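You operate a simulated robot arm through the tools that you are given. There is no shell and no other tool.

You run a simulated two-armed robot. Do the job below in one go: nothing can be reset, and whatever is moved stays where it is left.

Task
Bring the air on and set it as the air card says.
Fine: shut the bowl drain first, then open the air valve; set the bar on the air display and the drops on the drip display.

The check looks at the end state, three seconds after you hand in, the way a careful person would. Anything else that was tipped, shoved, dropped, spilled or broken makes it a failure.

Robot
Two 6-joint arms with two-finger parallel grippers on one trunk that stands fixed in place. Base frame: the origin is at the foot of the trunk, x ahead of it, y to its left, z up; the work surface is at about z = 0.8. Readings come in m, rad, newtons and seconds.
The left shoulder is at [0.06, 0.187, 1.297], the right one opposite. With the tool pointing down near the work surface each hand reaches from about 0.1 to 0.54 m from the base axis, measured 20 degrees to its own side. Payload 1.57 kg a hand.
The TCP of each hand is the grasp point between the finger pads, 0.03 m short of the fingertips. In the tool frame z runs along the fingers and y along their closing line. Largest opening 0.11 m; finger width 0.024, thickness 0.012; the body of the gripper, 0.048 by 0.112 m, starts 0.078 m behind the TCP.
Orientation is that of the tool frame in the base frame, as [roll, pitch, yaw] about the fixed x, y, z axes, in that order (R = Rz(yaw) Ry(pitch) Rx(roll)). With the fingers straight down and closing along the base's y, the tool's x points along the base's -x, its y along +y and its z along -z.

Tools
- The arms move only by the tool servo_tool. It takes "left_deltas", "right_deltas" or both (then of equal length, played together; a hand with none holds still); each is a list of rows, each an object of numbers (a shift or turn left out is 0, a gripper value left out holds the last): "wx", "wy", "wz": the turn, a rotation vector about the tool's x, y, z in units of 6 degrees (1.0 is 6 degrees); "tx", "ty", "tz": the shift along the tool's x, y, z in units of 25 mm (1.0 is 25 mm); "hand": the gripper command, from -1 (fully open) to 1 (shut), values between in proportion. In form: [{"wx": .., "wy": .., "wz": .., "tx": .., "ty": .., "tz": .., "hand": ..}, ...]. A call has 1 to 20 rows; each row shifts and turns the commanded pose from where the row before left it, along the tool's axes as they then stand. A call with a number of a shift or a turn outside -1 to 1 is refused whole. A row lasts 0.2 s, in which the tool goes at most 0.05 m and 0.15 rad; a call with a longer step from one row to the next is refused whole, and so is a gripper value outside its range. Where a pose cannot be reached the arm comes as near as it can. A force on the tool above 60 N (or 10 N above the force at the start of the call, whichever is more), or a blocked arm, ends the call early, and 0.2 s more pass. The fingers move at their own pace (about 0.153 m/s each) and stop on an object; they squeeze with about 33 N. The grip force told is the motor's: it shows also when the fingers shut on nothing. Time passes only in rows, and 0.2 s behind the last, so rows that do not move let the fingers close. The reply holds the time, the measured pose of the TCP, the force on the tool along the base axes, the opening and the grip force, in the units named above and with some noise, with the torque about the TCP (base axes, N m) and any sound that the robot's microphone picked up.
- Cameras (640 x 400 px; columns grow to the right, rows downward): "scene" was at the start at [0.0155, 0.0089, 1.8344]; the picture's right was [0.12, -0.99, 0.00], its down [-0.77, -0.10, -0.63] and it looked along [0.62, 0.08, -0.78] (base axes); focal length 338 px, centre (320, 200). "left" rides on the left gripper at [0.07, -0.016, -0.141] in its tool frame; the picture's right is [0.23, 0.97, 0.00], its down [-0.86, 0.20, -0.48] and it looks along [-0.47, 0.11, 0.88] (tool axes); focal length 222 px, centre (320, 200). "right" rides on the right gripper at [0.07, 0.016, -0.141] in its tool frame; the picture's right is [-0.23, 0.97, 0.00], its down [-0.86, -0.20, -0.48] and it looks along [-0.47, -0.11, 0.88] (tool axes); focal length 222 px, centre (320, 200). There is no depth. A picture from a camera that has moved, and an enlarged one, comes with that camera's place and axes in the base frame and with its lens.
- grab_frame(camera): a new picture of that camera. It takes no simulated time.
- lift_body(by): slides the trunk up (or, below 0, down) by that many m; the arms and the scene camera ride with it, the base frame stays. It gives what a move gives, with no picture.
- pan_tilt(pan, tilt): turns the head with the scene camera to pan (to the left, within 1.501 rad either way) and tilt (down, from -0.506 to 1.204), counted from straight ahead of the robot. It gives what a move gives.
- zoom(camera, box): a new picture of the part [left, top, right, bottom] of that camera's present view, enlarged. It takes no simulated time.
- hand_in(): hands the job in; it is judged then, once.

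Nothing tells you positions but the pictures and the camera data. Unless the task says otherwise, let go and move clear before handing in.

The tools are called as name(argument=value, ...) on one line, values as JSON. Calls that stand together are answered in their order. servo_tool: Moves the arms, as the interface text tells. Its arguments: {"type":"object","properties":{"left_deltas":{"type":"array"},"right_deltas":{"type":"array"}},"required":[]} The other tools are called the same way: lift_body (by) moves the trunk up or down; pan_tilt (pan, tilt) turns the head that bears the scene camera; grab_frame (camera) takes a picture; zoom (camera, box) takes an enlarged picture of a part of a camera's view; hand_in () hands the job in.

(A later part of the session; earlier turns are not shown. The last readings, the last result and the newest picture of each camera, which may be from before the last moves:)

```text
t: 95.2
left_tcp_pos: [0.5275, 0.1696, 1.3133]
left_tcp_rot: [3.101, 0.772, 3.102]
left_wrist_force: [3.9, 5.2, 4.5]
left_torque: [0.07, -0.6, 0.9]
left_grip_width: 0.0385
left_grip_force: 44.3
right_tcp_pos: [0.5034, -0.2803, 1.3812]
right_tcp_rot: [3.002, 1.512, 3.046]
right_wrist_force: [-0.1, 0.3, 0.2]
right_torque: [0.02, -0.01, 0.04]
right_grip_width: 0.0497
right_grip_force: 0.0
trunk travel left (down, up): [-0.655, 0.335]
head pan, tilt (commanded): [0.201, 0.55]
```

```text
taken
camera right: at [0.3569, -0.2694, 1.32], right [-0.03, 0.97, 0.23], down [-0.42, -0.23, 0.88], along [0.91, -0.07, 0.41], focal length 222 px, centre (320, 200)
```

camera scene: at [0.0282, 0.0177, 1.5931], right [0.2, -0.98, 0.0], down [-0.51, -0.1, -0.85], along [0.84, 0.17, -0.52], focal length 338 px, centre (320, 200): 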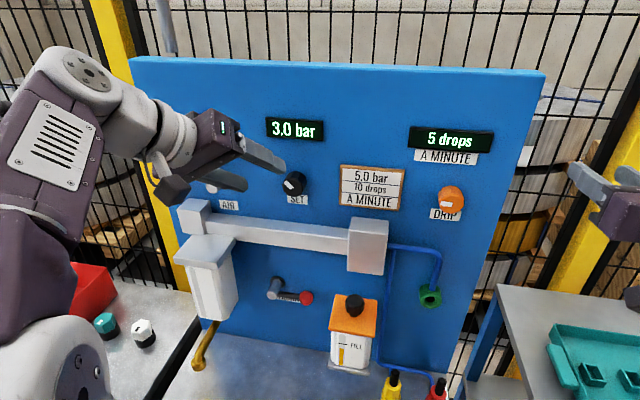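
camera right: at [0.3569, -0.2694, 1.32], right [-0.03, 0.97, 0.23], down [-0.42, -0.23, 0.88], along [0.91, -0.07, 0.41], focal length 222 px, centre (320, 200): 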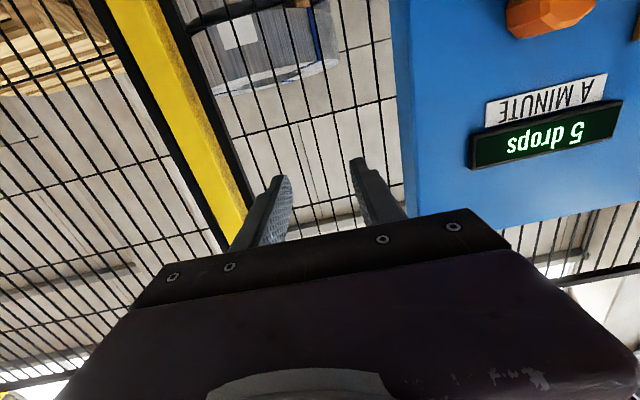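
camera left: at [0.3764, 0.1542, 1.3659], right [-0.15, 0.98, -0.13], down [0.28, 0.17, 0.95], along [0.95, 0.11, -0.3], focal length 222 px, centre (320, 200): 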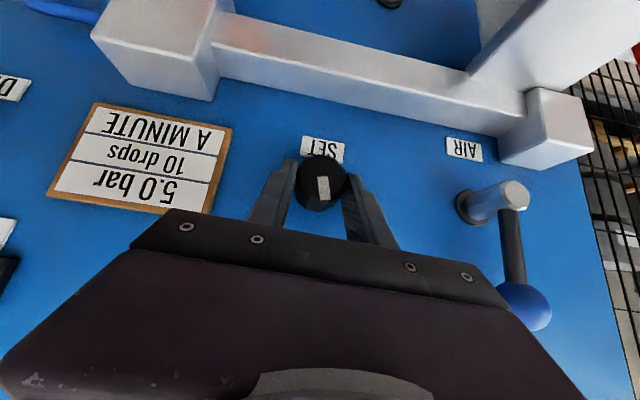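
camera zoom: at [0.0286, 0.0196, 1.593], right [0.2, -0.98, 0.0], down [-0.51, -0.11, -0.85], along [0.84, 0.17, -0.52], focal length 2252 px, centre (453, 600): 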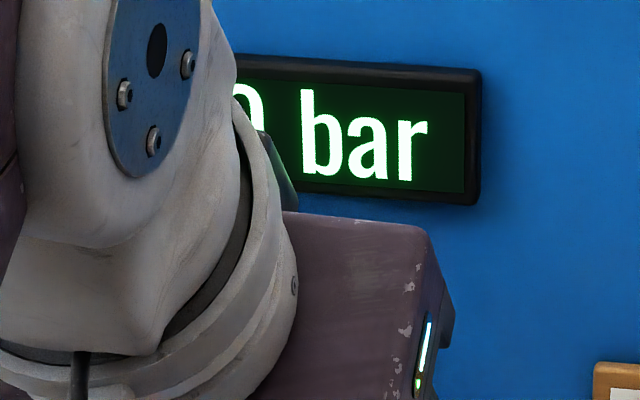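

The wrist hides the display at this angle. The knob hasn't slipped, so I'll release, swing the open hand back to the upper-left around the knob, and read the display.

servo_tool(left_deltas=[{"hand": 0.3}, {"hand": -0.2}, {"hand": -0.2}])

servo_tool(left_deltas=[{"wx": 0.432, "wz": -0.414, "ty": 0.037}, {"wx": 0.432, "wz": -0.414, "ty": 0.037}, {"wx": 0.432, "wz": -0.414, "ty": 0.037}, {"wx": 0.432, "wz": -0.414, "ty": 0.037}, {"wx": 0.432, "wz": -0.414, "ty": 0.037}, {"wx": 0.432, "wz": -0.414, "ty": 0.037}, {"wx": 0.432, "wz": -0.414, "ty": 0.037}, {"wx": 0.432, "wz": -0.414, "ty": 0.037}, {"wx": 0.432, "wz": -0.414, "ty": 0.037}])

zoom(camera="scene", box=[220, 100, 520, 220])

zoom(camera="left", box=[220, 90, 420, 220])

```text
t: 96.0
left_tcp_pos: [0.5278, 0.1683, 1.3125]
left_tcp_rot: [3.098, 0.773, 3.099]
left_wrist_force: [1.0, -0.1, -0.5]
left_torque: [0.03, 0.01, 0.03]
left_grip_width: 0.0659
left_grip_force: 0.1
right_tcp_pos: [0.5022, -0.2824, 1.3808]
right_tcp_rot: [2.976, 1.515, 3.02]
right_wrist_force: [0.2, -0.1, 0.6]
right_torque: [0.01, 0.01, 0.02]
right_grip_width: 0.0494
right_grip_force: 0.1
trunk travel left (down, up): [-0.655, 0.335]
head pan, tilt (commanded): [0.201, 0.55]
```

```text
t: 98.0
left_tcp_pos: [0.5268, 0.1746, 1.3114]
left_tcp_rot: [-2.451, 0.645, -2.699]
left_wrist_force: [0.2, 0.1, -0.2]
left_torque: [-0.03, -0.02, 0.04]
left_grip_width: 0.0658
left_grip_force: 0.1
right_tcp_pos: [0.5038, -0.2833, 1.382]
right_tcp_rot: [2.977, 1.514, 3.021]
right_wrist_force: [0.1, 0.5, -0.4]
right_torque: [0.02, 0.0, 0.0]
right_grip_width: 0.0494
right_grip_force: 0.1
trunk travel left (down, up): [-0.655, 0.335]
head pan, tilt (commanded): [0.201, 0.55]
```

```text
2.13 times, centred on (370, 160) of scene
camera zoom: at [0.0282, 0.0176, 1.5931], right [0.2, -0.98, 0.0], down [-0.51, -0.1, -0.85], along [0.84, 0.17, -0.52], focal length 721 px, centre (213, 285)
```

zoom: 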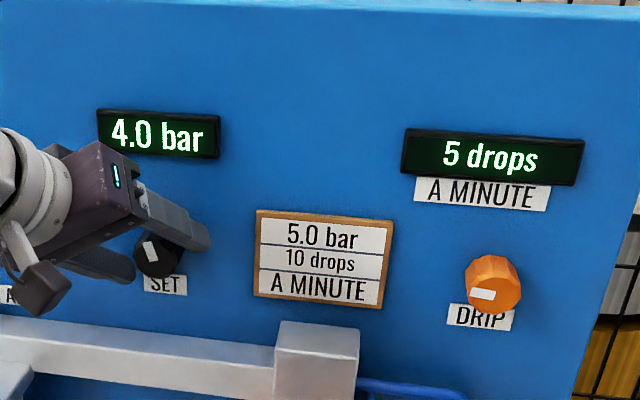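

```text
3.08 times, centred on (320, 155) of left
camera zoom: at [0.3769, 0.1915, 1.3649], right [-0.15, 0.76, -0.63], down [0.29, 0.65, 0.71], along [0.95, -0.08, -0.32], focal length 684 px, centre (320, 338)
```

zoom: 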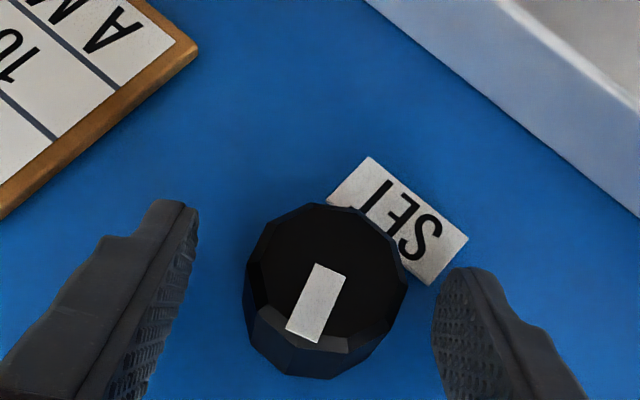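

zoom(camera="scene", box=[240, 150, 340, 220])

```text
5.71 times, centred on (290, 185) of scene
camera zoom: at [0.0282, 0.0176, 1.5931], right [0.2, -0.98, 0.0], down [-0.51, -0.1, -0.85], along [0.84, 0.17, -0.52], focal length 1930 px, centre (491, 286)
```

zoom: 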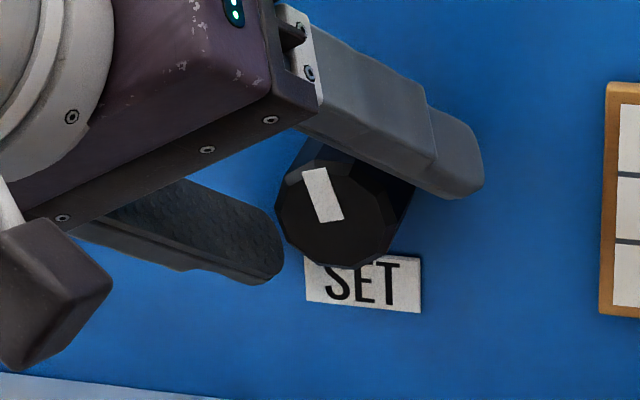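

It reads 4.0 bar now, with the pointer having turned about 20° per bar (some slip in the last part). I'll recentre slightly, regrip and turn further with the display in view.

servo_tool(left_deltas=[{"ty": 0.08}, {"hand": 0.3}, {"hand": 1}, {"hand": 1}])

servo_tool(left_deltas=[{"wx": -0.432, "wz": 0.414, "ty": -0.037}, {"wx": -0.432, "wz": 0.414, "ty": -0.037}])

zoom(camera="scene", box=[220, 100, 520, 220])

zoom(camera="left", box=[220, 90, 420, 220])

```text
t: 99.0
left_tcp_pos: [0.5269, 0.1765, 1.3096]
left_tcp_rot: [-2.451, 0.646, -2.697]
left_wrist_force: [0.7, -2.1, 1.2]
left_torque: [-0.04, 0.51, 0.86]
left_grip_width: 0.0385
left_grip_force: 44.6
right_tcp_pos: [0.5017, -0.2843, 1.3821]
right_tcp_rot: [2.964, 1.514, 3.007]
right_wrist_force: [1.0, 0.3, -0.3]
right_torque: [0.0, 0.02, -0.02]
right_grip_width: 0.0497
right_grip_force: 0.1
trunk travel left (down, up): [-0.655, 0.335]
head pan, tilt (commanded): [0.201, 0.55]
```

```text
t: 99.6
left_tcp_pos: [0.5272, 0.1752, 1.3103]
left_tcp_rot: [-2.599, 0.696, -2.79]
left_wrist_force: [-0.7, -1.0, -0.1]
left_torque: [0.02, 0.3, 0.51]
left_grip_width: 0.0388
left_grip_force: 44.2
right_tcp_pos: [0.5035, -0.2842, 1.3812]
right_tcp_rot: [2.97, 1.512, 3.014]
right_wrist_force: [-0.1, 0.2, 0.1]
right_torque: [-0.01, 0.02, -0.01]
right_grip_width: 0.0495
right_grip_force: 0.1
trunk travel left (down, up): [-0.655, 0.335]
head pan, tilt (commanded): [0.201, 0.55]
```

```text
2.13 times, centred on (370, 160) of scene
camera zoom: at [0.0285, 0.0169, 1.593], right [0.2, -0.98, 0.0], down [-0.51, -0.1, -0.85], along [0.84, 0.17, -0.52], focal length 721 px, centre (213, 285)
```

zoom: 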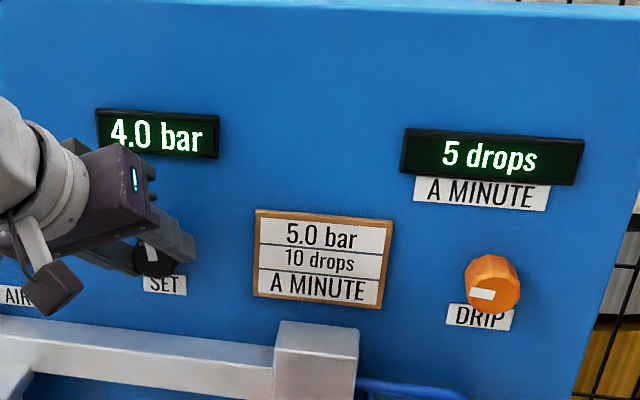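

```text
3.08 times, centred on (320, 155) of left
camera zoom: at [0.3768, 0.1836, 1.3663], right [-0.15, 0.83, -0.53], down [0.29, 0.55, 0.78], along [0.95, -0.04, -0.32], focal length 684 px, centre (320, 338)
```

zoom: 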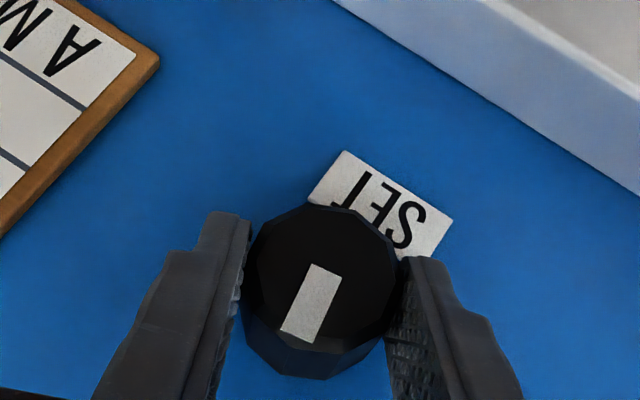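

servo_tool(left_deltas=[{"wx": -0.432, "wz": 0.414, "ty": -0.037}, {"wx": -0.432, "wz": 0.414, "ty": -0.037}])

zoom(camera="scene", box=[220, 100, 520, 220])

zoom(camera="left", box=[220, 90, 420, 220])

```text
t: 100.2
left_tcp_pos: [0.5271, 0.1735, 1.3114]
left_tcp_rot: [-2.756, 0.733, -2.893]
left_wrist_force: [-2.1, -1.6, -4.2]
left_torque: [-0.01, 0.06, 1.02]
left_grip_width: 0.0384
left_grip_force: 43.6
right_tcp_pos: [0.5017, -0.2827, 1.3825]
right_tcp_rot: [2.97, 1.514, 3.014]
right_wrist_force: [0.0, -0.8, 1.0]
right_torque: [0.01, -0.02, 0.02]
right_grip_width: 0.0494
right_grip_force: 0.1
trunk travel left (down, up): [-0.655, 0.335]
head pan, tilt (commanded): [0.201, 0.55]
```

```text
2.13 times, centred on (370, 160) of scene
camera zoom: at [0.0279, 0.0171, 1.593], right [0.2, -0.98, 0.0], down [-0.51, -0.1, -0.85], along [0.84, 0.17, -0.52], focal length 721 px, centre (213, 285)
```

zoom: 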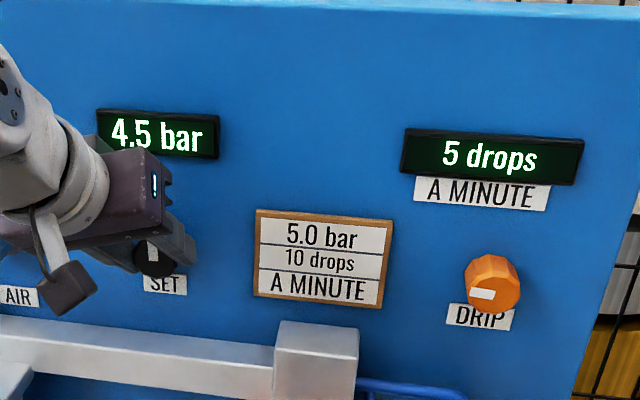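

```text
3.08 times, centred on (320, 155) of left
camera zoom: at [0.3767, 0.1753, 1.3673], right [-0.15, 0.89, -0.42], down [0.29, 0.45, 0.85], along [0.95, 0.01, -0.32], focal length 684 px, centre (320, 338)
```

zoom: 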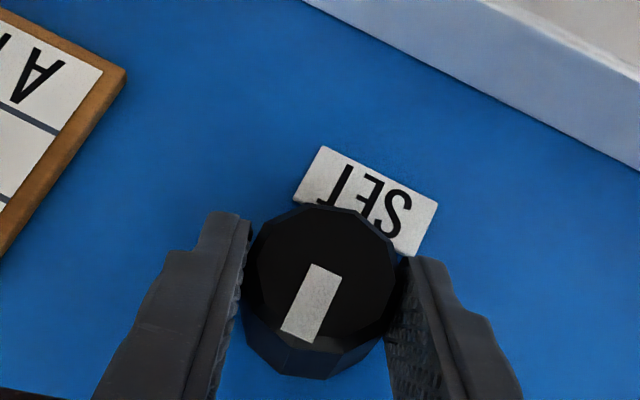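

4.5 bar; the reading appears to move in 0.5 steps of about 10°. I'll turn a bit more.

servo_tool(left_deltas=[{"wx": -0.432, "wz": 0.414, "ty": -0.037}, {"wx": -0.432, "wz": 0.414, "ty": -0.037}])

zoom(camera="scene", box=[240, 100, 360, 190])

zoom(camera="left", box=[220, 90, 420, 220])

```text
t: 100.8
left_tcp_pos: [0.5272, 0.1723, 1.3129]
left_tcp_rot: [-2.925, 0.762, -3.003]
left_wrist_force: [-1.9, 0.2, -4.2]
left_torque: [0.03, 0.62, 0.74]
left_grip_width: 0.0382
left_grip_force: 44.1
right_tcp_pos: [0.5024, -0.2819, 1.3817]
right_tcp_rot: [2.977, 1.513, 3.021]
right_wrist_force: [1.4, -0.1, 0.7]
right_torque: [0.02, -0.04, -0.01]
right_grip_width: 0.0495
right_grip_force: 0.1
trunk travel left (down, up): [-0.655, 0.335]
head pan, tilt (commanded): [0.201, 0.55]
```

```text
4.44 times, centred on (300, 145) of scene
camera zoom: at [0.028, 0.0176, 1.5931], right [0.2, -0.98, 0.0], down [-0.51, -0.1, -0.85], along [0.84, 0.17, -0.52], focal length 1501 px, centre (409, 444)
```

zoom: 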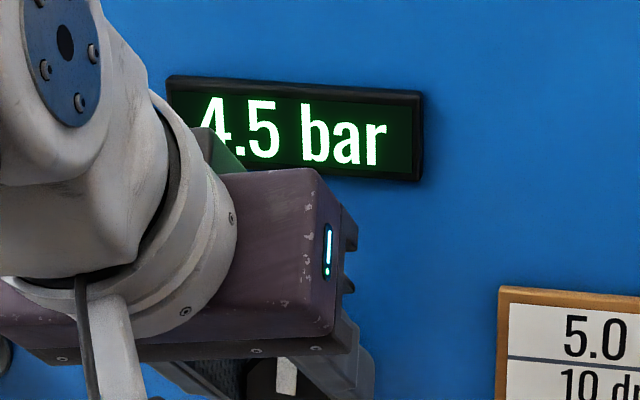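

```text
3.08 times, centred on (320, 155) of left
camera zoom: at [0.3766, 0.1667, 1.367], right [-0.15, 0.94, -0.31], down [0.28, 0.34, 0.9], along [0.95, 0.05, -0.32], focal length 684 px, centre (320, 338)
```

zoom: 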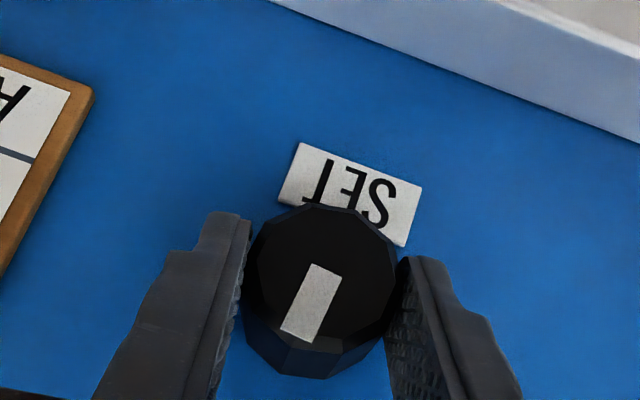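

servo_tool(left_deltas=[{"wx": -0.432, "wz": 0.414, "ty": -0.037}, {"wx": -0.2, "wz": 0.19, "ty": -0.018}])

zoom(camera="scene", box=[240, 100, 360, 190])

```text
t: 101.4
left_tcp_pos: [0.527, 0.1713, 1.3118]
left_tcp_rot: [-3.048, 0.77, -3.09]
left_wrist_force: [-2.6, 0.3, -8.9]
left_torque: [0.0, 0.0, 0.94]
left_grip_width: 0.0386
left_grip_force: 44.4
right_tcp_pos: [0.5036, -0.2827, 1.3817]
right_tcp_rot: [2.979, 1.513, 3.02]
right_wrist_force: [0.2, 0.5, -0.2]
right_torque: [-0.01, 0.03, 0.01]
right_grip_width: 0.0496
right_grip_force: 0.1
trunk travel left (down, up): [-0.655, 0.335]
head pan, tilt (commanded): [0.201, 0.55]
```

```text
4.44 times, centred on (300, 145) of scene
camera zoom: at [0.0286, 0.0176, 1.593], right [0.2, -0.98, 0.0], down [-0.51, -0.1, -0.85], along [0.84, 0.17, -0.52], focal length 1501 px, centre (409, 444)
```

zoom: 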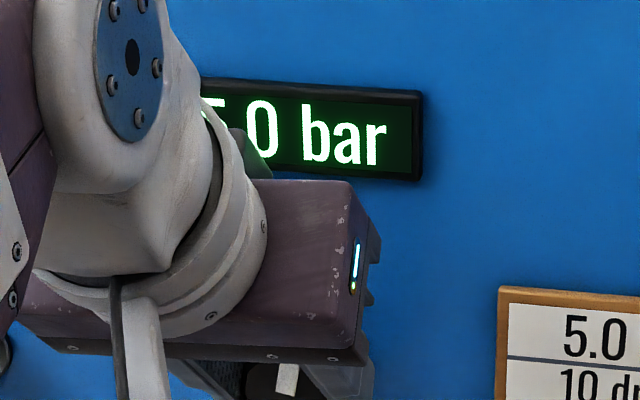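

It now shows 5.0 bar. I'll go about a degree further toward the middle of that step, then release and check.

servo_tool(left_deltas=[{"wx": -0.144, "wz": 0.138, "ty": -0.012}, {"wx": 0}])

servo_tool(left_deltas=[{"hand": 0.3}, {"hand": 0.0}, {"hand": -0.2}, {"hand": -0.2}])

zoom(camera="left", box=[220, 90, 420, 220])

zoom(camera="scene", box=[240, 100, 360, 190])

```text
t: 102.0
left_tcp_pos: [0.5277, 0.1707, 1.3118]
left_tcp_rot: [-3.078, 0.771, -3.108]
left_wrist_force: [0.4, -0.9, -6.3]
left_torque: [-0.01, 0.28, 0.97]
left_grip_width: 0.0384
left_grip_force: 44.1
right_tcp_pos: [0.5031, -0.284, 1.3813]
right_tcp_rot: [2.973, 1.514, 3.018]
right_wrist_force: [0.3, 0.4, -0.2]
right_torque: [-0.02, -0.01, 0.02]
right_grip_width: 0.0497
right_grip_force: 0.1
trunk travel left (down, up): [-0.655, 0.335]
head pan, tilt (commanded): [0.201, 0.55]
```

```text
t: 103.0
left_tcp_pos: [0.5264, 0.1714, 1.3117]
left_tcp_rot: [-3.078, 0.773, -3.111]
left_wrist_force: [0.2, -0.4, -0.2]
left_torque: [0.02, 0.01, -0.05]
left_grip_width: 0.0657
left_grip_force: 0.0
right_tcp_pos: [0.5024, -0.2819, 1.3828]
right_tcp_rot: [2.974, 1.512, 3.016]
right_wrist_force: [0.7, 0.2, -0.1]
right_torque: [0.0, 0.02, 0.02]
right_grip_width: 0.0493
right_grip_force: 0.0
trunk travel left (down, up): [-0.655, 0.335]
head pan, tilt (commanded): [0.201, 0.55]
```

```text
3.08 times, centred on (320, 155) of left
camera zoom: at [0.3756, 0.1594, 1.3663], right [-0.15, 0.97, -0.2], down [0.28, 0.24, 0.93], along [0.95, 0.08, -0.31], focal length 684 px, centre (320, 338)
```

zoom: 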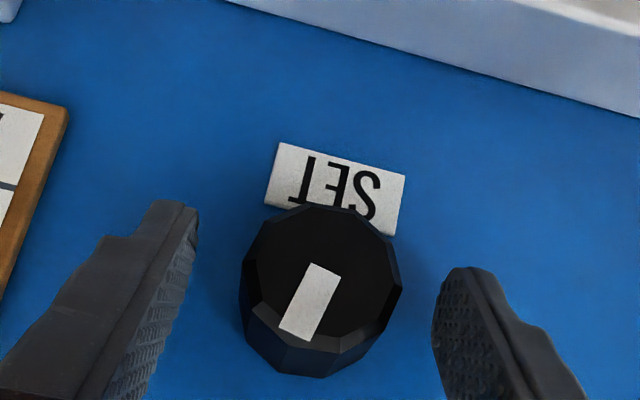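

```text
4.44 times, centred on (300, 145) of scene
camera zoom: at [0.0281, 0.0173, 1.5931], right [0.2, -0.98, 0.0], down [-0.51, -0.1, -0.85], along [0.84, 0.17, -0.52], focal length 1501 px, centre (409, 444)
```

zoom: 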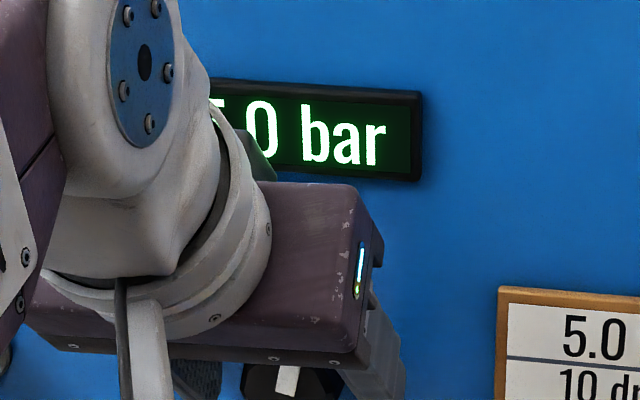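

5.0 bar holds after release. I'll retract the left hand straight back along its fingers, then out of the way to the left.

servo_tool(left_deltas=[{"tz": -0.5}, {"tz": -0.6}, {"tz": -0.7}, {"tz": -0.7}, {"tz": -0.7}, {"tz": -0.7}])

servo_tool(left_deltas=[{"ty": 1}, {"ty": 1}, {"ty": 1}, {"ty": 1}, {"ty": 1}, {"ty": 1}, {"ty": 1}])

grab_frame(camera="scene")

zoom(camera="scene", box=[220, 100, 520, 240])

```text
t: 104.4
left_tcp_pos: [0.4588, 0.1738, 1.3832]
left_tcp_rot: [-3.077, 0.771, -3.108]
left_wrist_force: [-0.3, -0.8, 0.2]
left_torque: [-0.02, 0.0, 0.04]
left_grip_width: 0.066
left_grip_force: 0.1
right_tcp_pos: [0.5025, -0.2844, 1.382]
right_tcp_rot: [2.972, 1.513, 3.013]
right_wrist_force: [-0.3, -0.8, 0.4]
right_torque: [0.02, 0.01, -0.02]
right_grip_width: 0.0495
right_grip_force: 0.1
trunk travel left (down, up): [-0.655, 0.335]
head pan, tilt (commanded): [0.201, 0.55]
```

```text
t: 106.0
left_tcp_pos: [0.4613, 0.3509, 1.374]
left_tcp_rot: [-3.077, 0.769, -3.108]
left_wrist_force: [1.0, 0.0, -0.4]
left_torque: [0.03, 0.0, 0.0]
left_grip_width: 0.066
left_grip_force: 0.1
right_tcp_pos: [0.5026, -0.2803, 1.3823]
right_tcp_rot: [2.991, 1.514, 3.035]
right_wrist_force: [-0.7, 0.7, -0.3]
right_torque: [0.02, 0.02, -0.01]
right_grip_width: 0.0496
right_grip_force: 0.2
trunk travel left (down, up): [-0.655, 0.335]
head pan, tilt (commanded): [0.201, 0.55]
```

```text
taken
camera scene: at [0.0285, 0.0188, 1.5931], right [0.2, -0.98, 0.0], down [-0.51, -0.11, -0.85], along [0.84, 0.17, -0.52], focal length 338 px, centre (320, 200)
```

scene: 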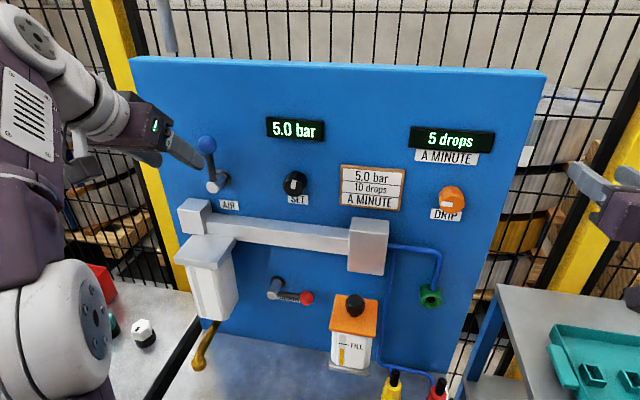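

```text
2.13 times, centred on (370, 170) of scene
camera zoom: at [0.0285, 0.0188, 1.5931], right [0.2, -0.98, 0.0], down [-0.51, -0.11, -0.85], along [0.84, 0.17, -0.52], focal length 721 px, centre (213, 264)
```

zoom: 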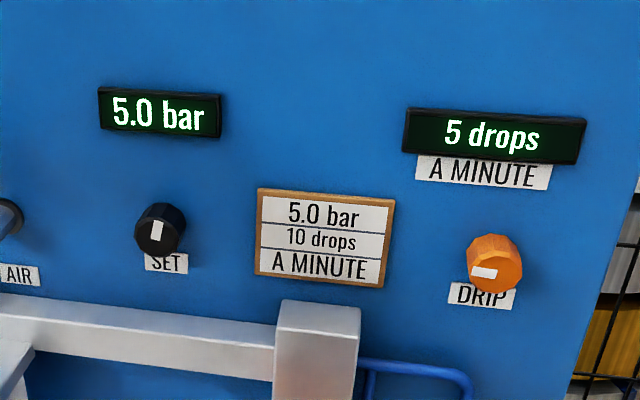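

5.0 bar is set and the drain and AIR levers are right. Next is DRIP with the right hand: I'll back it off, pitch it 45° down, and move the left hand clear of the AIR lever.

servo_tool(right_deltas=[{"tz": -0.7, "hand": -0.2}, {"tz": -0.8}, {"wx": 0.42}, {"wy": 1}, {"wy": 1}, {"wy": 1}, {"wy": 1}, {"wy": 1}, {"wy": 1}, {"wy": 1}], left_deltas=[{"tz": -0.7}, {"tz": -0.7}, {"ty": 1}, {"ty": 1}, {"ty": 1}, {"ty": 1}, {"ty": 0}, {"ty": 0}, {"ty": 0}, {"ty": 0}])

grab_frame(camera="scene")

grab_frame(camera="right")

```text
t: 108.2
left_tcp_pos: [0.4368, 0.4303, 1.3841]
left_tcp_rot: [-3.079, 0.773, -3.111]
left_wrist_force: [0.2, 0.3, 0.4]
left_torque: [0.0, 0.01, 0.03]
left_grip_width: 0.066
left_grip_force: 0.1
left hand out of reach, approached as far as the arm can: row 5, 6
right_tcp_pos: [0.4727, -0.2885, 1.3831]
right_tcp_rot: [3.131, 0.78, 3.131]
right_wrist_force: [-0.7, 0.3, -0.2]
right_torque: [-0.03, 0.03, 0.01]
right_grip_width: 0.0661
right_grip_force: 0.0
right hand out of reach, approached as far as the arm can: row 3
trunk travel left (down, up): [-0.655, 0.335]
head pan, tilt (commanded): [0.201, 0.55]
```

```text
taken
camera scene: at [0.0295, 0.017, 1.5931], right [0.2, -0.98, 0.0], down [-0.51, -0.1, -0.85], along [0.83, 0.17, -0.52], focal length 338 px, centre (320, 200)
```

scene: 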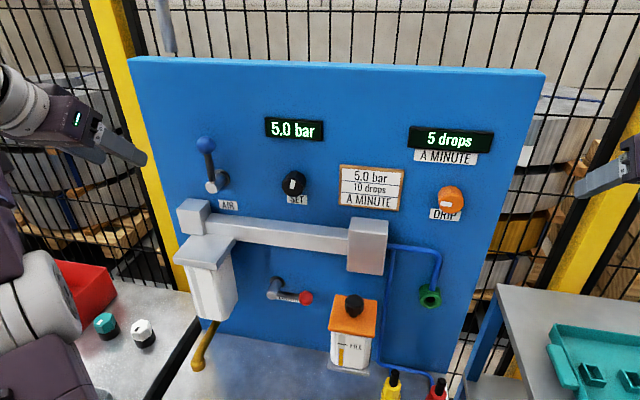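

```text
taken
camera right: at [0.3227, -0.271, 1.4344], right [0.16, 0.97, 0.17], down [0.27, -0.21, 0.94], along [0.95, -0.11, -0.3], focal length 222 px, centre (320, 200)
```

right: 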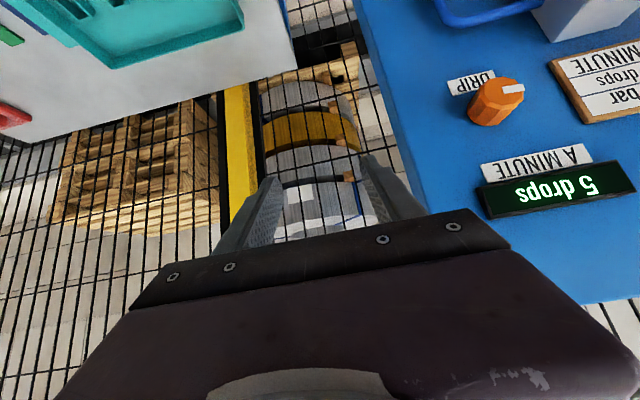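

servo_tool(right_deltas=[{"wx": -0.948, "wz": 0.937}, {"ty": 1}, {"ty": 1}, {"ty": 1}, {"ty": 1}])

servo_tool(right_deltas=[{"ty": 1}, {"ty": 1}, {"ty": 1}])

grab_frame(camera="right")

grab_frame(camera="scene")

```text
t: 109.4
left_tcp_pos: [0.4341, 0.4331, 1.3842]
left_tcp_rot: [-3.078, 0.77, -3.108]
left_wrist_force: [0.0, 0.1, 0.7]
left_torque: [-0.01, -0.03, -0.01]
left_grip_width: 0.0658
left_grip_force: 0.1
right_tcp_pos: [0.4715, -0.1886, 1.3985]
right_tcp_rot: [2.938, 0.77, 2.997]
right_wrist_force: [-0.3, 1.3, 0.5]
right_torque: [-0.02, 0.03, -0.01]
right_grip_width: 0.0662
right_grip_force: 0.1
trunk travel left (down, up): [-0.655, 0.335]
head pan, tilt (commanded): [0.201, 0.55]
```

```text
t: 110.2
left_tcp_pos: [0.4358, 0.4312, 1.3845]
left_tcp_rot: [-3.076, 0.771, -3.11]
left_wrist_force: [0.0, 0.1, -0.3]
left_torque: [0.01, 0.01, -0.03]
left_grip_width: 0.0661
left_grip_force: 0.0
right_tcp_pos: [0.4726, -0.1158, 1.4095]
right_tcp_rot: [2.937, 0.769, 2.996]
right_wrist_force: [0.9, 0.4, -0.9]
right_torque: [-0.02, -0.04, 0.0]
right_grip_width: 0.0658
right_grip_force: 0.1
trunk travel left (down, up): [-0.655, 0.335]
head pan, tilt (commanded): [0.201, 0.55]
```

```text
taken
camera right: at [0.3232, -0.1047, 1.4628], right [0.16, 0.94, 0.3], down [0.27, -0.33, 0.9], along [0.95, -0.07, -0.31], focal length 222 px, centre (320, 200)
```

right: 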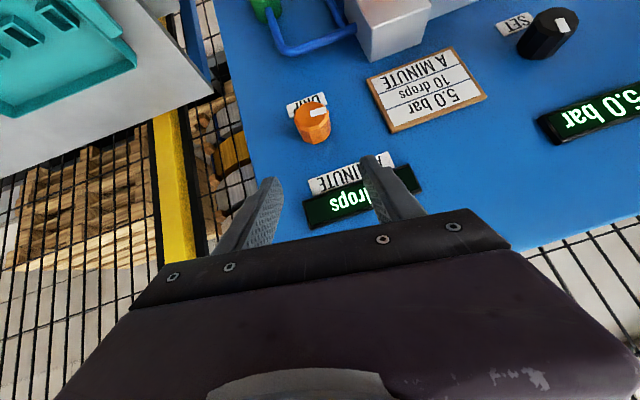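

```text
taken
camera scene: at [0.0288, 0.0179, 1.5931], right [0.2, -0.98, 0.0], down [-0.51, -0.1, -0.85], along [0.84, 0.17, -0.52], focal length 338 px, centre (320, 200)
```

scene: 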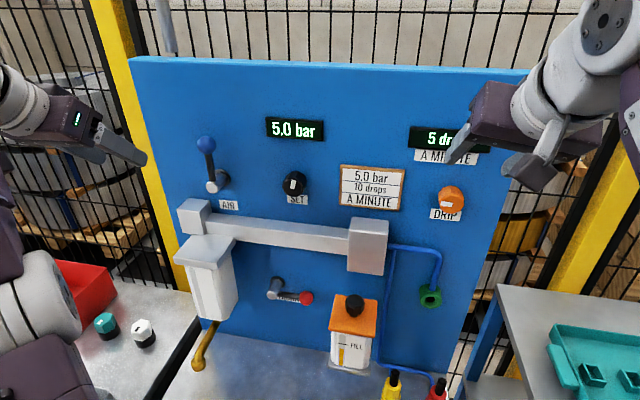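

zoom(camera="right", box=[240, 70, 400, 180])

zoom(camera="scene", box=[390, 110, 510, 230])

```text
3.64 times, centred on (320, 125) of right
camera zoom: at [0.3232, -0.1047, 1.4628], right [0.16, 0.94, 0.3], down [0.27, -0.33, 0.9], along [0.95, -0.07, -0.31], focal length 808 px, centre (320, 473)
```

zoom: 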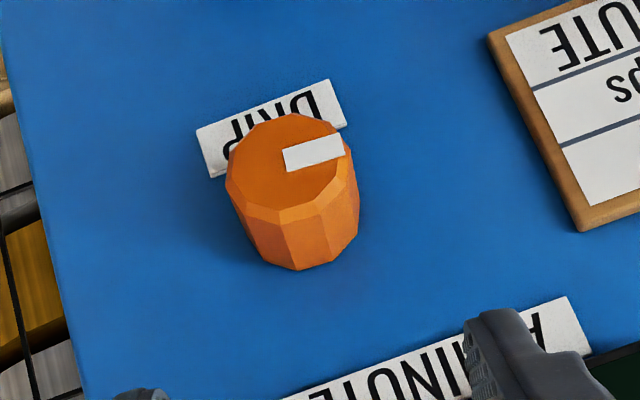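

```text
3.33 times, centred on (450, 170) of scene
camera zoom: at [0.0288, 0.0179, 1.5931], right [0.2, -0.98, 0.0], down [-0.51, -0.1, -0.85], along [0.84, 0.17, -0.52], focal length 1126 px, centre (-113, 300)
```

zoom: 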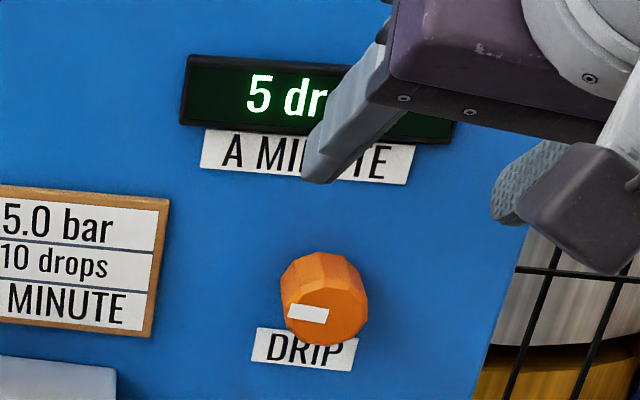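

DRIP's axis is at about (y=-0.100, z=1.2985), pointer level to the left. I'll line up and approach along the fingers.

servo_tool(right_deltas=[{"tx": 0.625}, {"tx": 0.625, "ty": -0.025}, {"tz": 0.6}, {"tz": 0.6}, {"tz": 0.6}])

zoom(camera="right", box=[220, 70, 420, 220])

zoom(camera="scene", box=[390, 110, 510, 230])

```text
t: 111.4
left_tcp_pos: [0.4344, 0.4309, 1.3848]
left_tcp_rot: [-3.077, 0.771, -3.11]
left_wrist_force: [-0.2, 0.4, 0.4]
left_torque: [0.03, 0.05, -0.01]
left_grip_width: 0.0661
left_grip_force: 0.1
right_tcp_pos: [0.4837, -0.1087, 1.3543]
right_tcp_rot: [2.939, 0.77, 2.995]
right_wrist_force: [0.8, 0.9, 0.1]
right_torque: [0.01, 0.02, -0.04]
right_grip_width: 0.0662
right_grip_force: 0.1
trunk travel left (down, up): [-0.655, 0.335]
head pan, tilt (commanded): [0.201, 0.55]
```

```text
2.67 times, centred on (320, 145) of right
camera zoom: at [0.3347, -0.0982, 1.4069], right [0.16, 0.94, 0.3], down [0.27, -0.34, 0.9], along [0.95, -0.06, -0.31], focal length 592 px, centre (320, 347)
```

zoom: 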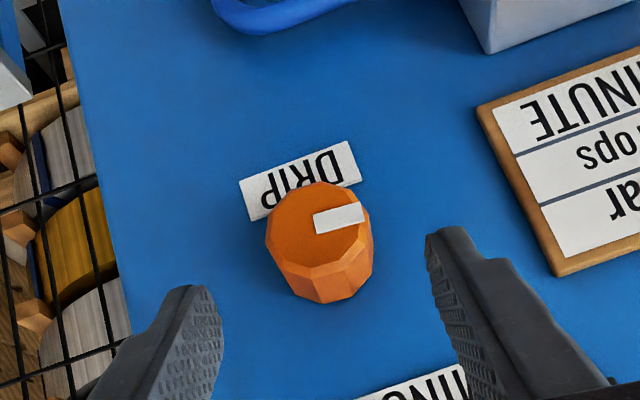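

```text
3.33 times, centred on (450, 170) of scene
camera zoom: at [0.0287, 0.0174, 1.5931], right [0.2, -0.98, 0.0], down [-0.51, -0.1, -0.85], along [0.84, 0.17, -0.52], focal length 1126 px, centre (-113, 300)
```

zoom: 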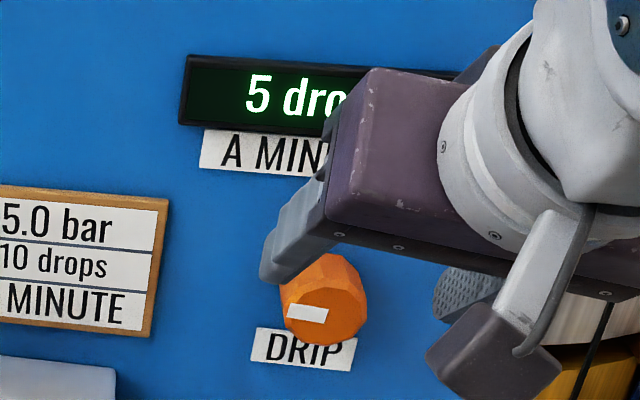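

Aligned, and the digits stay visible. Advance and close.

servo_tool(right_deltas=[{"tz": 0.6}, {"tz": 0.6}, {"tz": 0.6}, {"tz": 0.6}])

zoom(camera="right", box=[220, 70, 420, 220])

zoom(camera="scene", box=[390, 110, 510, 230])

```text
t: 112.4
left_tcp_pos: [0.4352, 0.4316, 1.3849]
left_tcp_rot: [-3.079, 0.771, -3.109]
left_wrist_force: [0.5, 1.2, 0.3]
left_torque: [0.0, 0.0, -0.02]
left_grip_width: 0.0661
left_grip_force: 0.1
right_tcp_pos: [0.5239, -0.1012, 1.3133]
right_tcp_rot: [2.937, 0.769, 2.998]
right_wrist_force: [-0.1, 1.5, 0.8]
right_torque: [0.01, -0.02, -0.04]
right_grip_width: 0.0661
right_grip_force: 0.0
trunk travel left (down, up): [-0.655, 0.335]
head pan, tilt (commanded): [0.201, 0.55]
```

```text
2.67 times, centred on (320, 145) of right
camera zoom: at [0.3746, -0.0915, 1.3656], right [0.16, 0.94, 0.3], down [0.27, -0.34, 0.9], along [0.95, -0.06, -0.31], focal length 592 px, centre (320, 347)
```

zoom: 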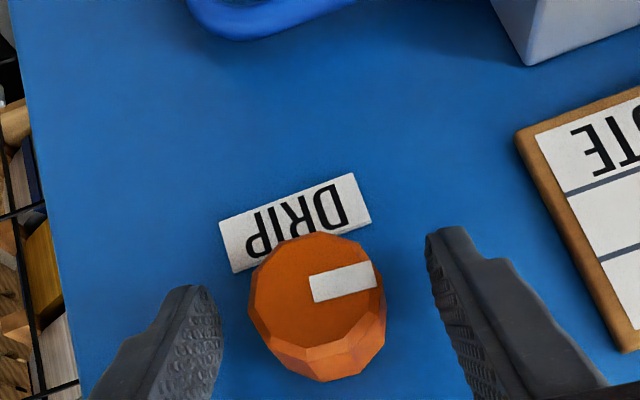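

```text
3.33 times, centred on (450, 170) of scene
camera zoom: at [0.029, 0.0175, 1.5931], right [0.2, -0.98, 0.0], down [-0.51, -0.1, -0.85], along [0.84, 0.17, -0.52], focal length 1126 px, centre (-113, 300)
```

zoom: 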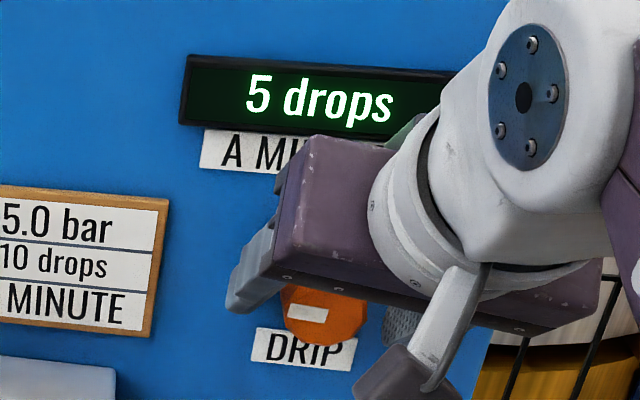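

servo_tool(right_deltas=[{"ty": -0.06}, {"hand": 0.3}, {"hand": 1}, {"hand": 1}])

servo_tool(right_deltas=[{"wx": -0.427, "wz": 0.422, "ty": -0.034}, {"wx": -0.427, "wz": 0.422, "ty": -0.034}])

zoom(camera="scene", box=[390, 110, 510, 230])

zoom(camera="right", box=[220, 70, 420, 220])

```text
t: 113.4
left_tcp_pos: [0.4341, 0.4305, 1.3846]
left_tcp_rot: [-3.076, 0.773, -3.11]
left_wrist_force: [-0.3, -0.7, 0.3]
left_torque: [0.01, -0.02, 0.02]
left_grip_width: 0.0659
left_grip_force: 0.1
right_tcp_pos: [0.5249, -0.1013, 1.3127]
right_tcp_rot: [2.936, 0.771, 3.0]
right_wrist_force: [0.1, 0.1, -0.2]
right_torque: [-0.02, 0.04, 0.13]
right_grip_width: 0.0382
right_grip_force: 44.7
trunk travel left (down, up): [-0.655, 0.335]
head pan, tilt (commanded): [0.201, 0.55]
```

```text
t: 114.0
left_tcp_pos: [0.435, 0.4326, 1.3839]
left_tcp_rot: [-3.078, 0.772, -3.109]
left_wrist_force: [-0.2, 0.3, 0.6]
left_torque: [0.02, 0.03, 0.0]
left_grip_width: 0.0662
left_grip_force: 0.1
right_tcp_pos: [0.5231, -0.1041, 1.3135]
right_tcp_rot: [2.768, 0.744, 2.882]
right_wrist_force: [1.3, 1.3, -1.6]
right_torque: [-0.01, 0.02, 0.32]
right_grip_width: 0.0382
right_grip_force: 43.8
trunk travel left (down, up): [-0.655, 0.335]
head pan, tilt (commanded): [0.201, 0.55]
```

```text
3.33 times, centred on (450, 170) of scene
camera zoom: at [0.029, 0.0181, 1.5931], right [0.2, -0.98, 0.0], down [-0.51, -0.1, -0.85], along [0.84, 0.17, -0.52], focal length 1126 px, centre (-113, 300)
```

zoom: 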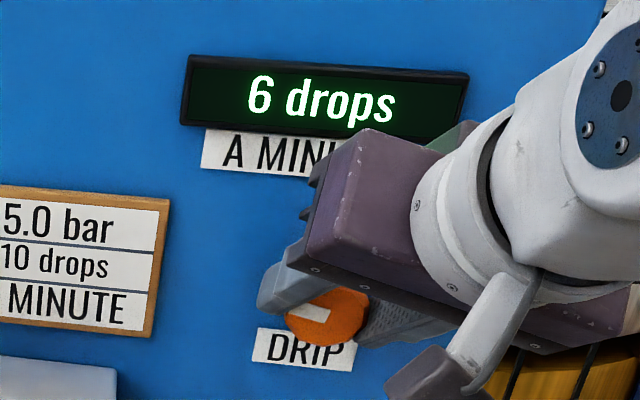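

```text
2.67 times, centred on (320, 145) of right
camera zoom: at [0.3746, -0.1009, 1.3665], right [0.16, 0.9, 0.42], down [0.27, -0.45, 0.85], along [0.95, -0.03, -0.31], focal length 592 px, centre (320, 347)
```

zoom: 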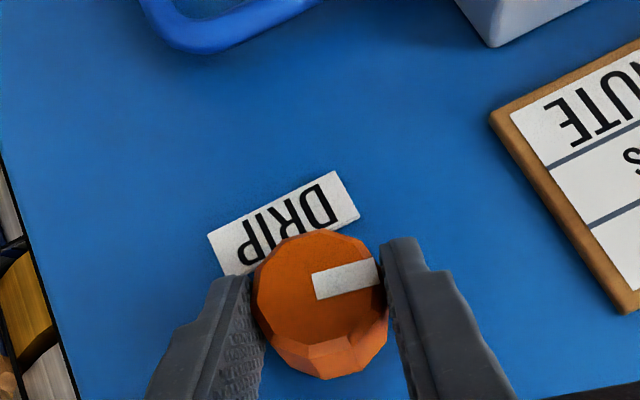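

6 drops, clockwise raises it. Continue in steps.

servo_tool(right_deltas=[{"wx": -0.427, "wz": 0.422, "ty": -0.034}, {"wx": -0.427, "wz": 0.422, "ty": -0.034}, {"wx": -0.427, "wz": 0.422, "ty": -0.034}])

zoom(camera="scene", box=[390, 110, 510, 230])

```text
t: 114.8
left_tcp_pos: [0.4351, 0.4328, 1.3833]
left_tcp_rot: [-3.078, 0.771, -3.108]
left_wrist_force: [-0.7, 0.7, 0.3]
left_torque: [-0.03, 0.01, -0.01]
left_grip_width: 0.0659
left_grip_force: 0.0
right_tcp_pos: [0.5235, -0.1055, 1.3121]
right_tcp_rot: [2.53, 0.681, 2.725]
right_wrist_force: [4.4, 3.6, 4.2]
right_torque: [0.03, 0.82, 0.2]
right_grip_width: 0.0387
right_grip_force: 43.9
trunk travel left (down, up): [-0.655, 0.335]
head pan, tilt (commanded): [0.201, 0.55]
```

```text
3.33 times, centred on (450, 170) of scene
camera zoom: at [0.029, 0.0188, 1.5932], right [0.2, -0.98, 0.0], down [-0.51, -0.11, -0.85], along [0.84, 0.17, -0.52], focal length 1126 px, centre (-113, 300)
```

zoom: 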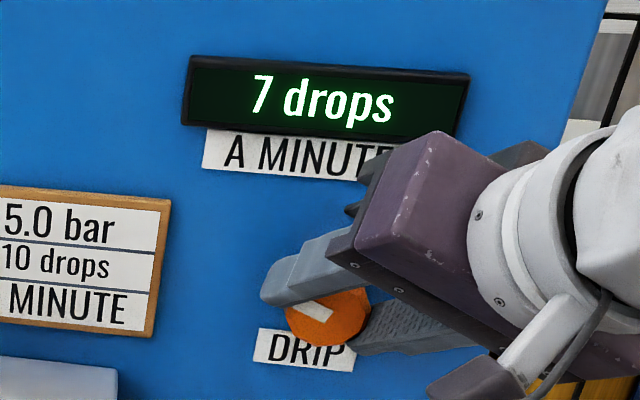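

servo_tool(right_deltas=[{"wx": -0.427, "wz": 0.422, "ty": -0.034}, {"wx": -0.427, "wz": 0.422, "ty": -0.034}, {"wx": -0.427, "wz": 0.422, "ty": -0.034}])

zoom(camera="scene", box=[390, 110, 510, 230])

zoom(camera="right", box=[220, 70, 420, 220])

```text
t: 115.6
left_tcp_pos: [0.4351, 0.4328, 1.3843]
left_tcp_rot: [-3.076, 0.77, -3.109]
left_wrist_force: [0.6, 0.0, 0.1]
left_torque: [-0.04, 0.0, 0.0]
left_grip_width: 0.0659
left_grip_force: 0.0
right_tcp_pos: [0.524, -0.1087, 1.3112]
right_tcp_rot: [2.32, 0.597, 2.599]
right_wrist_force: [6.3, 3.4, 12.0]
right_torque: [0.14, 0.38, 0.44]
right_grip_width: 0.0383
right_grip_force: 44.2
trunk travel left (down, up): [-0.655, 0.335]
head pan, tilt (commanded): [0.201, 0.55]
```

```text
3.33 times, centred on (450, 170) of scene
camera zoom: at [0.0284, 0.0189, 1.5932], right [0.2, -0.98, 0.0], down [-0.51, -0.11, -0.85], along [0.84, 0.17, -0.52], focal length 1126 px, centre (-113, 300)
```

zoom: 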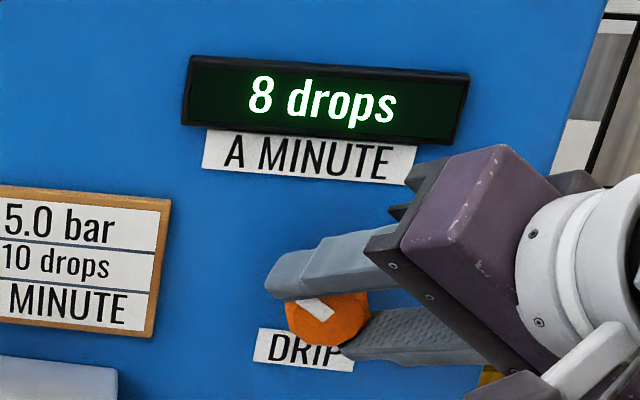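

```text
2.67 times, centred on (320, 145) of right
camera zoom: at [0.3745, -0.1255, 1.3607], right [0.16, 0.68, 0.72], down [0.27, -0.73, 0.63], along [0.95, 0.09, -0.3], focal length 592 px, centre (320, 347)
```

zoom: 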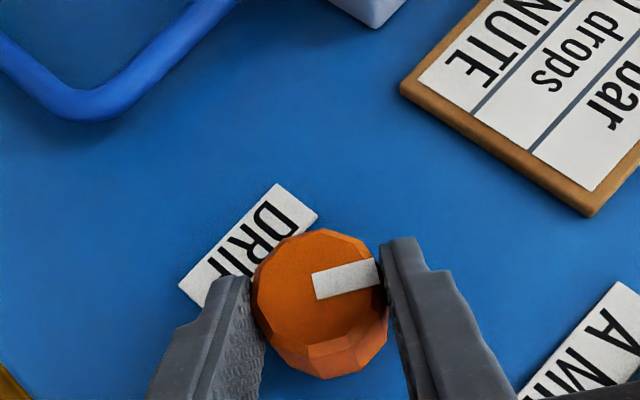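

8 drops, no slip. Some side force has built up, so I'll ease the path a little while turning on.

servo_tool(right_deltas=[{"wx": -0.427, "wz": 0.422, "ty": 0.02}, {"wx": -0.427, "wz": 0.422, "ty": 0.01}, {"wx": -0.427, "wz": 0.422, "ty": -0.01}])

zoom(camera="scene", box=[390, 110, 510, 230])

```text
t: 116.4
left_tcp_pos: [0.4349, 0.4301, 1.3847]
left_tcp_rot: [-3.078, 0.771, -3.11]
left_wrist_force: [0.6, -0.4, 0.1]
left_torque: [0.0, 0.03, 0.02]
left_grip_width: 0.066
left_grip_force: 0.1
right_tcp_pos: [0.5235, -0.1106, 1.3096]
right_tcp_rot: [2.143, 0.49, 2.507]
right_wrist_force: [1.0, -1.0, -3.7]
right_torque: [-0.04, -0.82, -0.58]
right_grip_width: 0.0383
right_grip_force: 44.0
trunk travel left (down, up): [-0.655, 0.335]
head pan, tilt (commanded): [0.201, 0.55]
```

```text
3.33 times, centred on (450, 170) of scene
camera zoom: at [0.0291, 0.0166, 1.5929], right [0.2, -0.98, 0.0], down [-0.51, -0.1, -0.85], along [0.84, 0.17, -0.52], focal length 1126 px, centre (-113, 300)
```

zoom: 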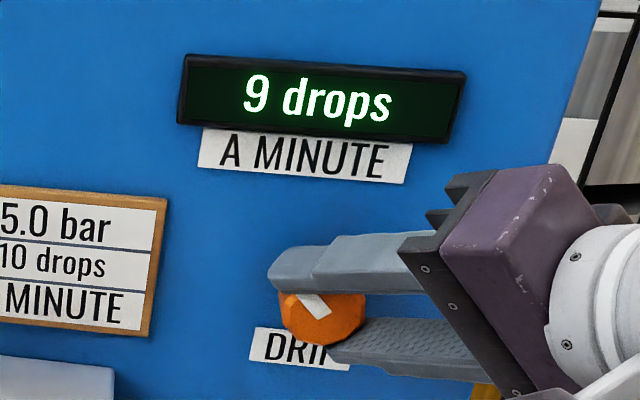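

9 drops. One small step at a time now.

servo_tool(right_deltas=[{"wx": -0.427, "wz": 0.422, "ty": -0.03}])

zoom(camera="scene", box=[390, 110, 510, 230])

```text
t: 116.8
left_tcp_pos: [0.4345, 0.4301, 1.3846]
left_tcp_rot: [-3.08, 0.771, -3.112]
left_wrist_force: [1.0, -0.3, -0.3]
left_torque: [0.0, -0.03, 0.02]
left_grip_width: 0.0658
left_grip_force: 0.1
right_tcp_pos: [0.5241, -0.1106, 1.3083]
right_tcp_rot: [2.086, 0.451, 2.487]
right_wrist_force: [-3.3, -1.3, -8.4]
right_torque: [-0.12, 0.18, -0.1]
right_grip_width: 0.0384
right_grip_force: 44.1
trunk travel left (down, up): [-0.655, 0.335]
head pan, tilt (commanded): [0.201, 0.55]
```

```text
3.33 times, centred on (450, 170) of scene
camera zoom: at [0.0285, 0.0165, 1.593], right [0.2, -0.98, 0.0], down [-0.51, -0.1, -0.85], along [0.84, 0.17, -0.52], focal length 1126 px, centre (-113, 300)
```

zoom: 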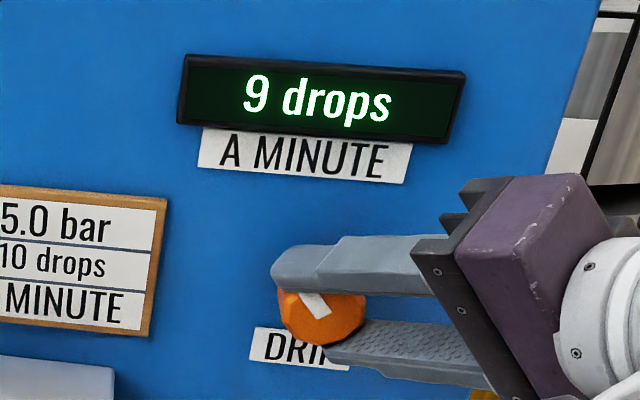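

servo_tool(right_deltas=[{"wx": -0.427, "wz": 0.422, "ty": -0.06}])

zoom(camera="scene", box=[390, 110, 510, 230])

zoom(camera="right", box=[220, 70, 420, 220])

```text
t: 117.2
left_tcp_pos: [0.4336, 0.43, 1.3851]
left_tcp_rot: [-3.079, 0.772, -3.109]
left_wrist_force: [1.3, -0.3, 0.5]
left_torque: [0.0, 0.01, 0.03]
left_grip_width: 0.0659
left_grip_force: 0.0
right_tcp_pos: [0.5244, -0.1106, 1.3076]
right_tcp_rot: [2.029, 0.413, 2.461]
right_wrist_force: [-4.8, -2.2, -11.0]
right_torque: [-0.14, 0.77, 0.69]
right_grip_width: 0.038
right_grip_force: 43.7
trunk travel left (down, up): [-0.655, 0.335]
head pan, tilt (commanded): [0.201, 0.55]
```

```text
3.33 times, centred on (450, 170) of scene
camera zoom: at [0.0283, 0.0164, 1.5931], right [0.2, -0.98, 0.0], down [-0.51, -0.1, -0.85], along [0.84, 0.17, -0.52], focal length 1126 px, centre (-113, 300)
```

zoom: 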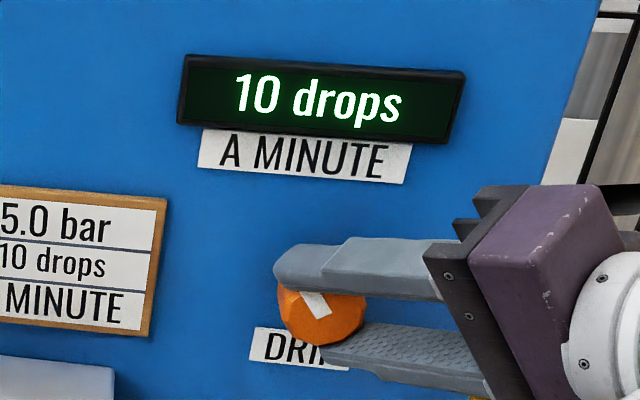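

```text
2.67 times, centred on (320, 145) of right
camera zoom: at [0.3748, -0.1437, 1.3503], right [0.16, 0.42, 0.89], down [0.27, -0.89, 0.37], along [0.95, 0.18, -0.26], focal length 592 px, centre (320, 347)
```

zoom: 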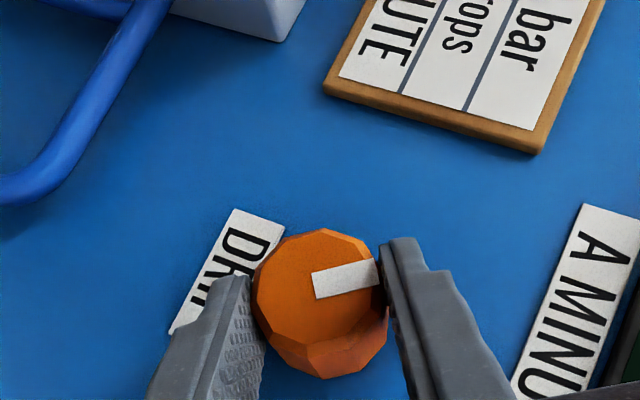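

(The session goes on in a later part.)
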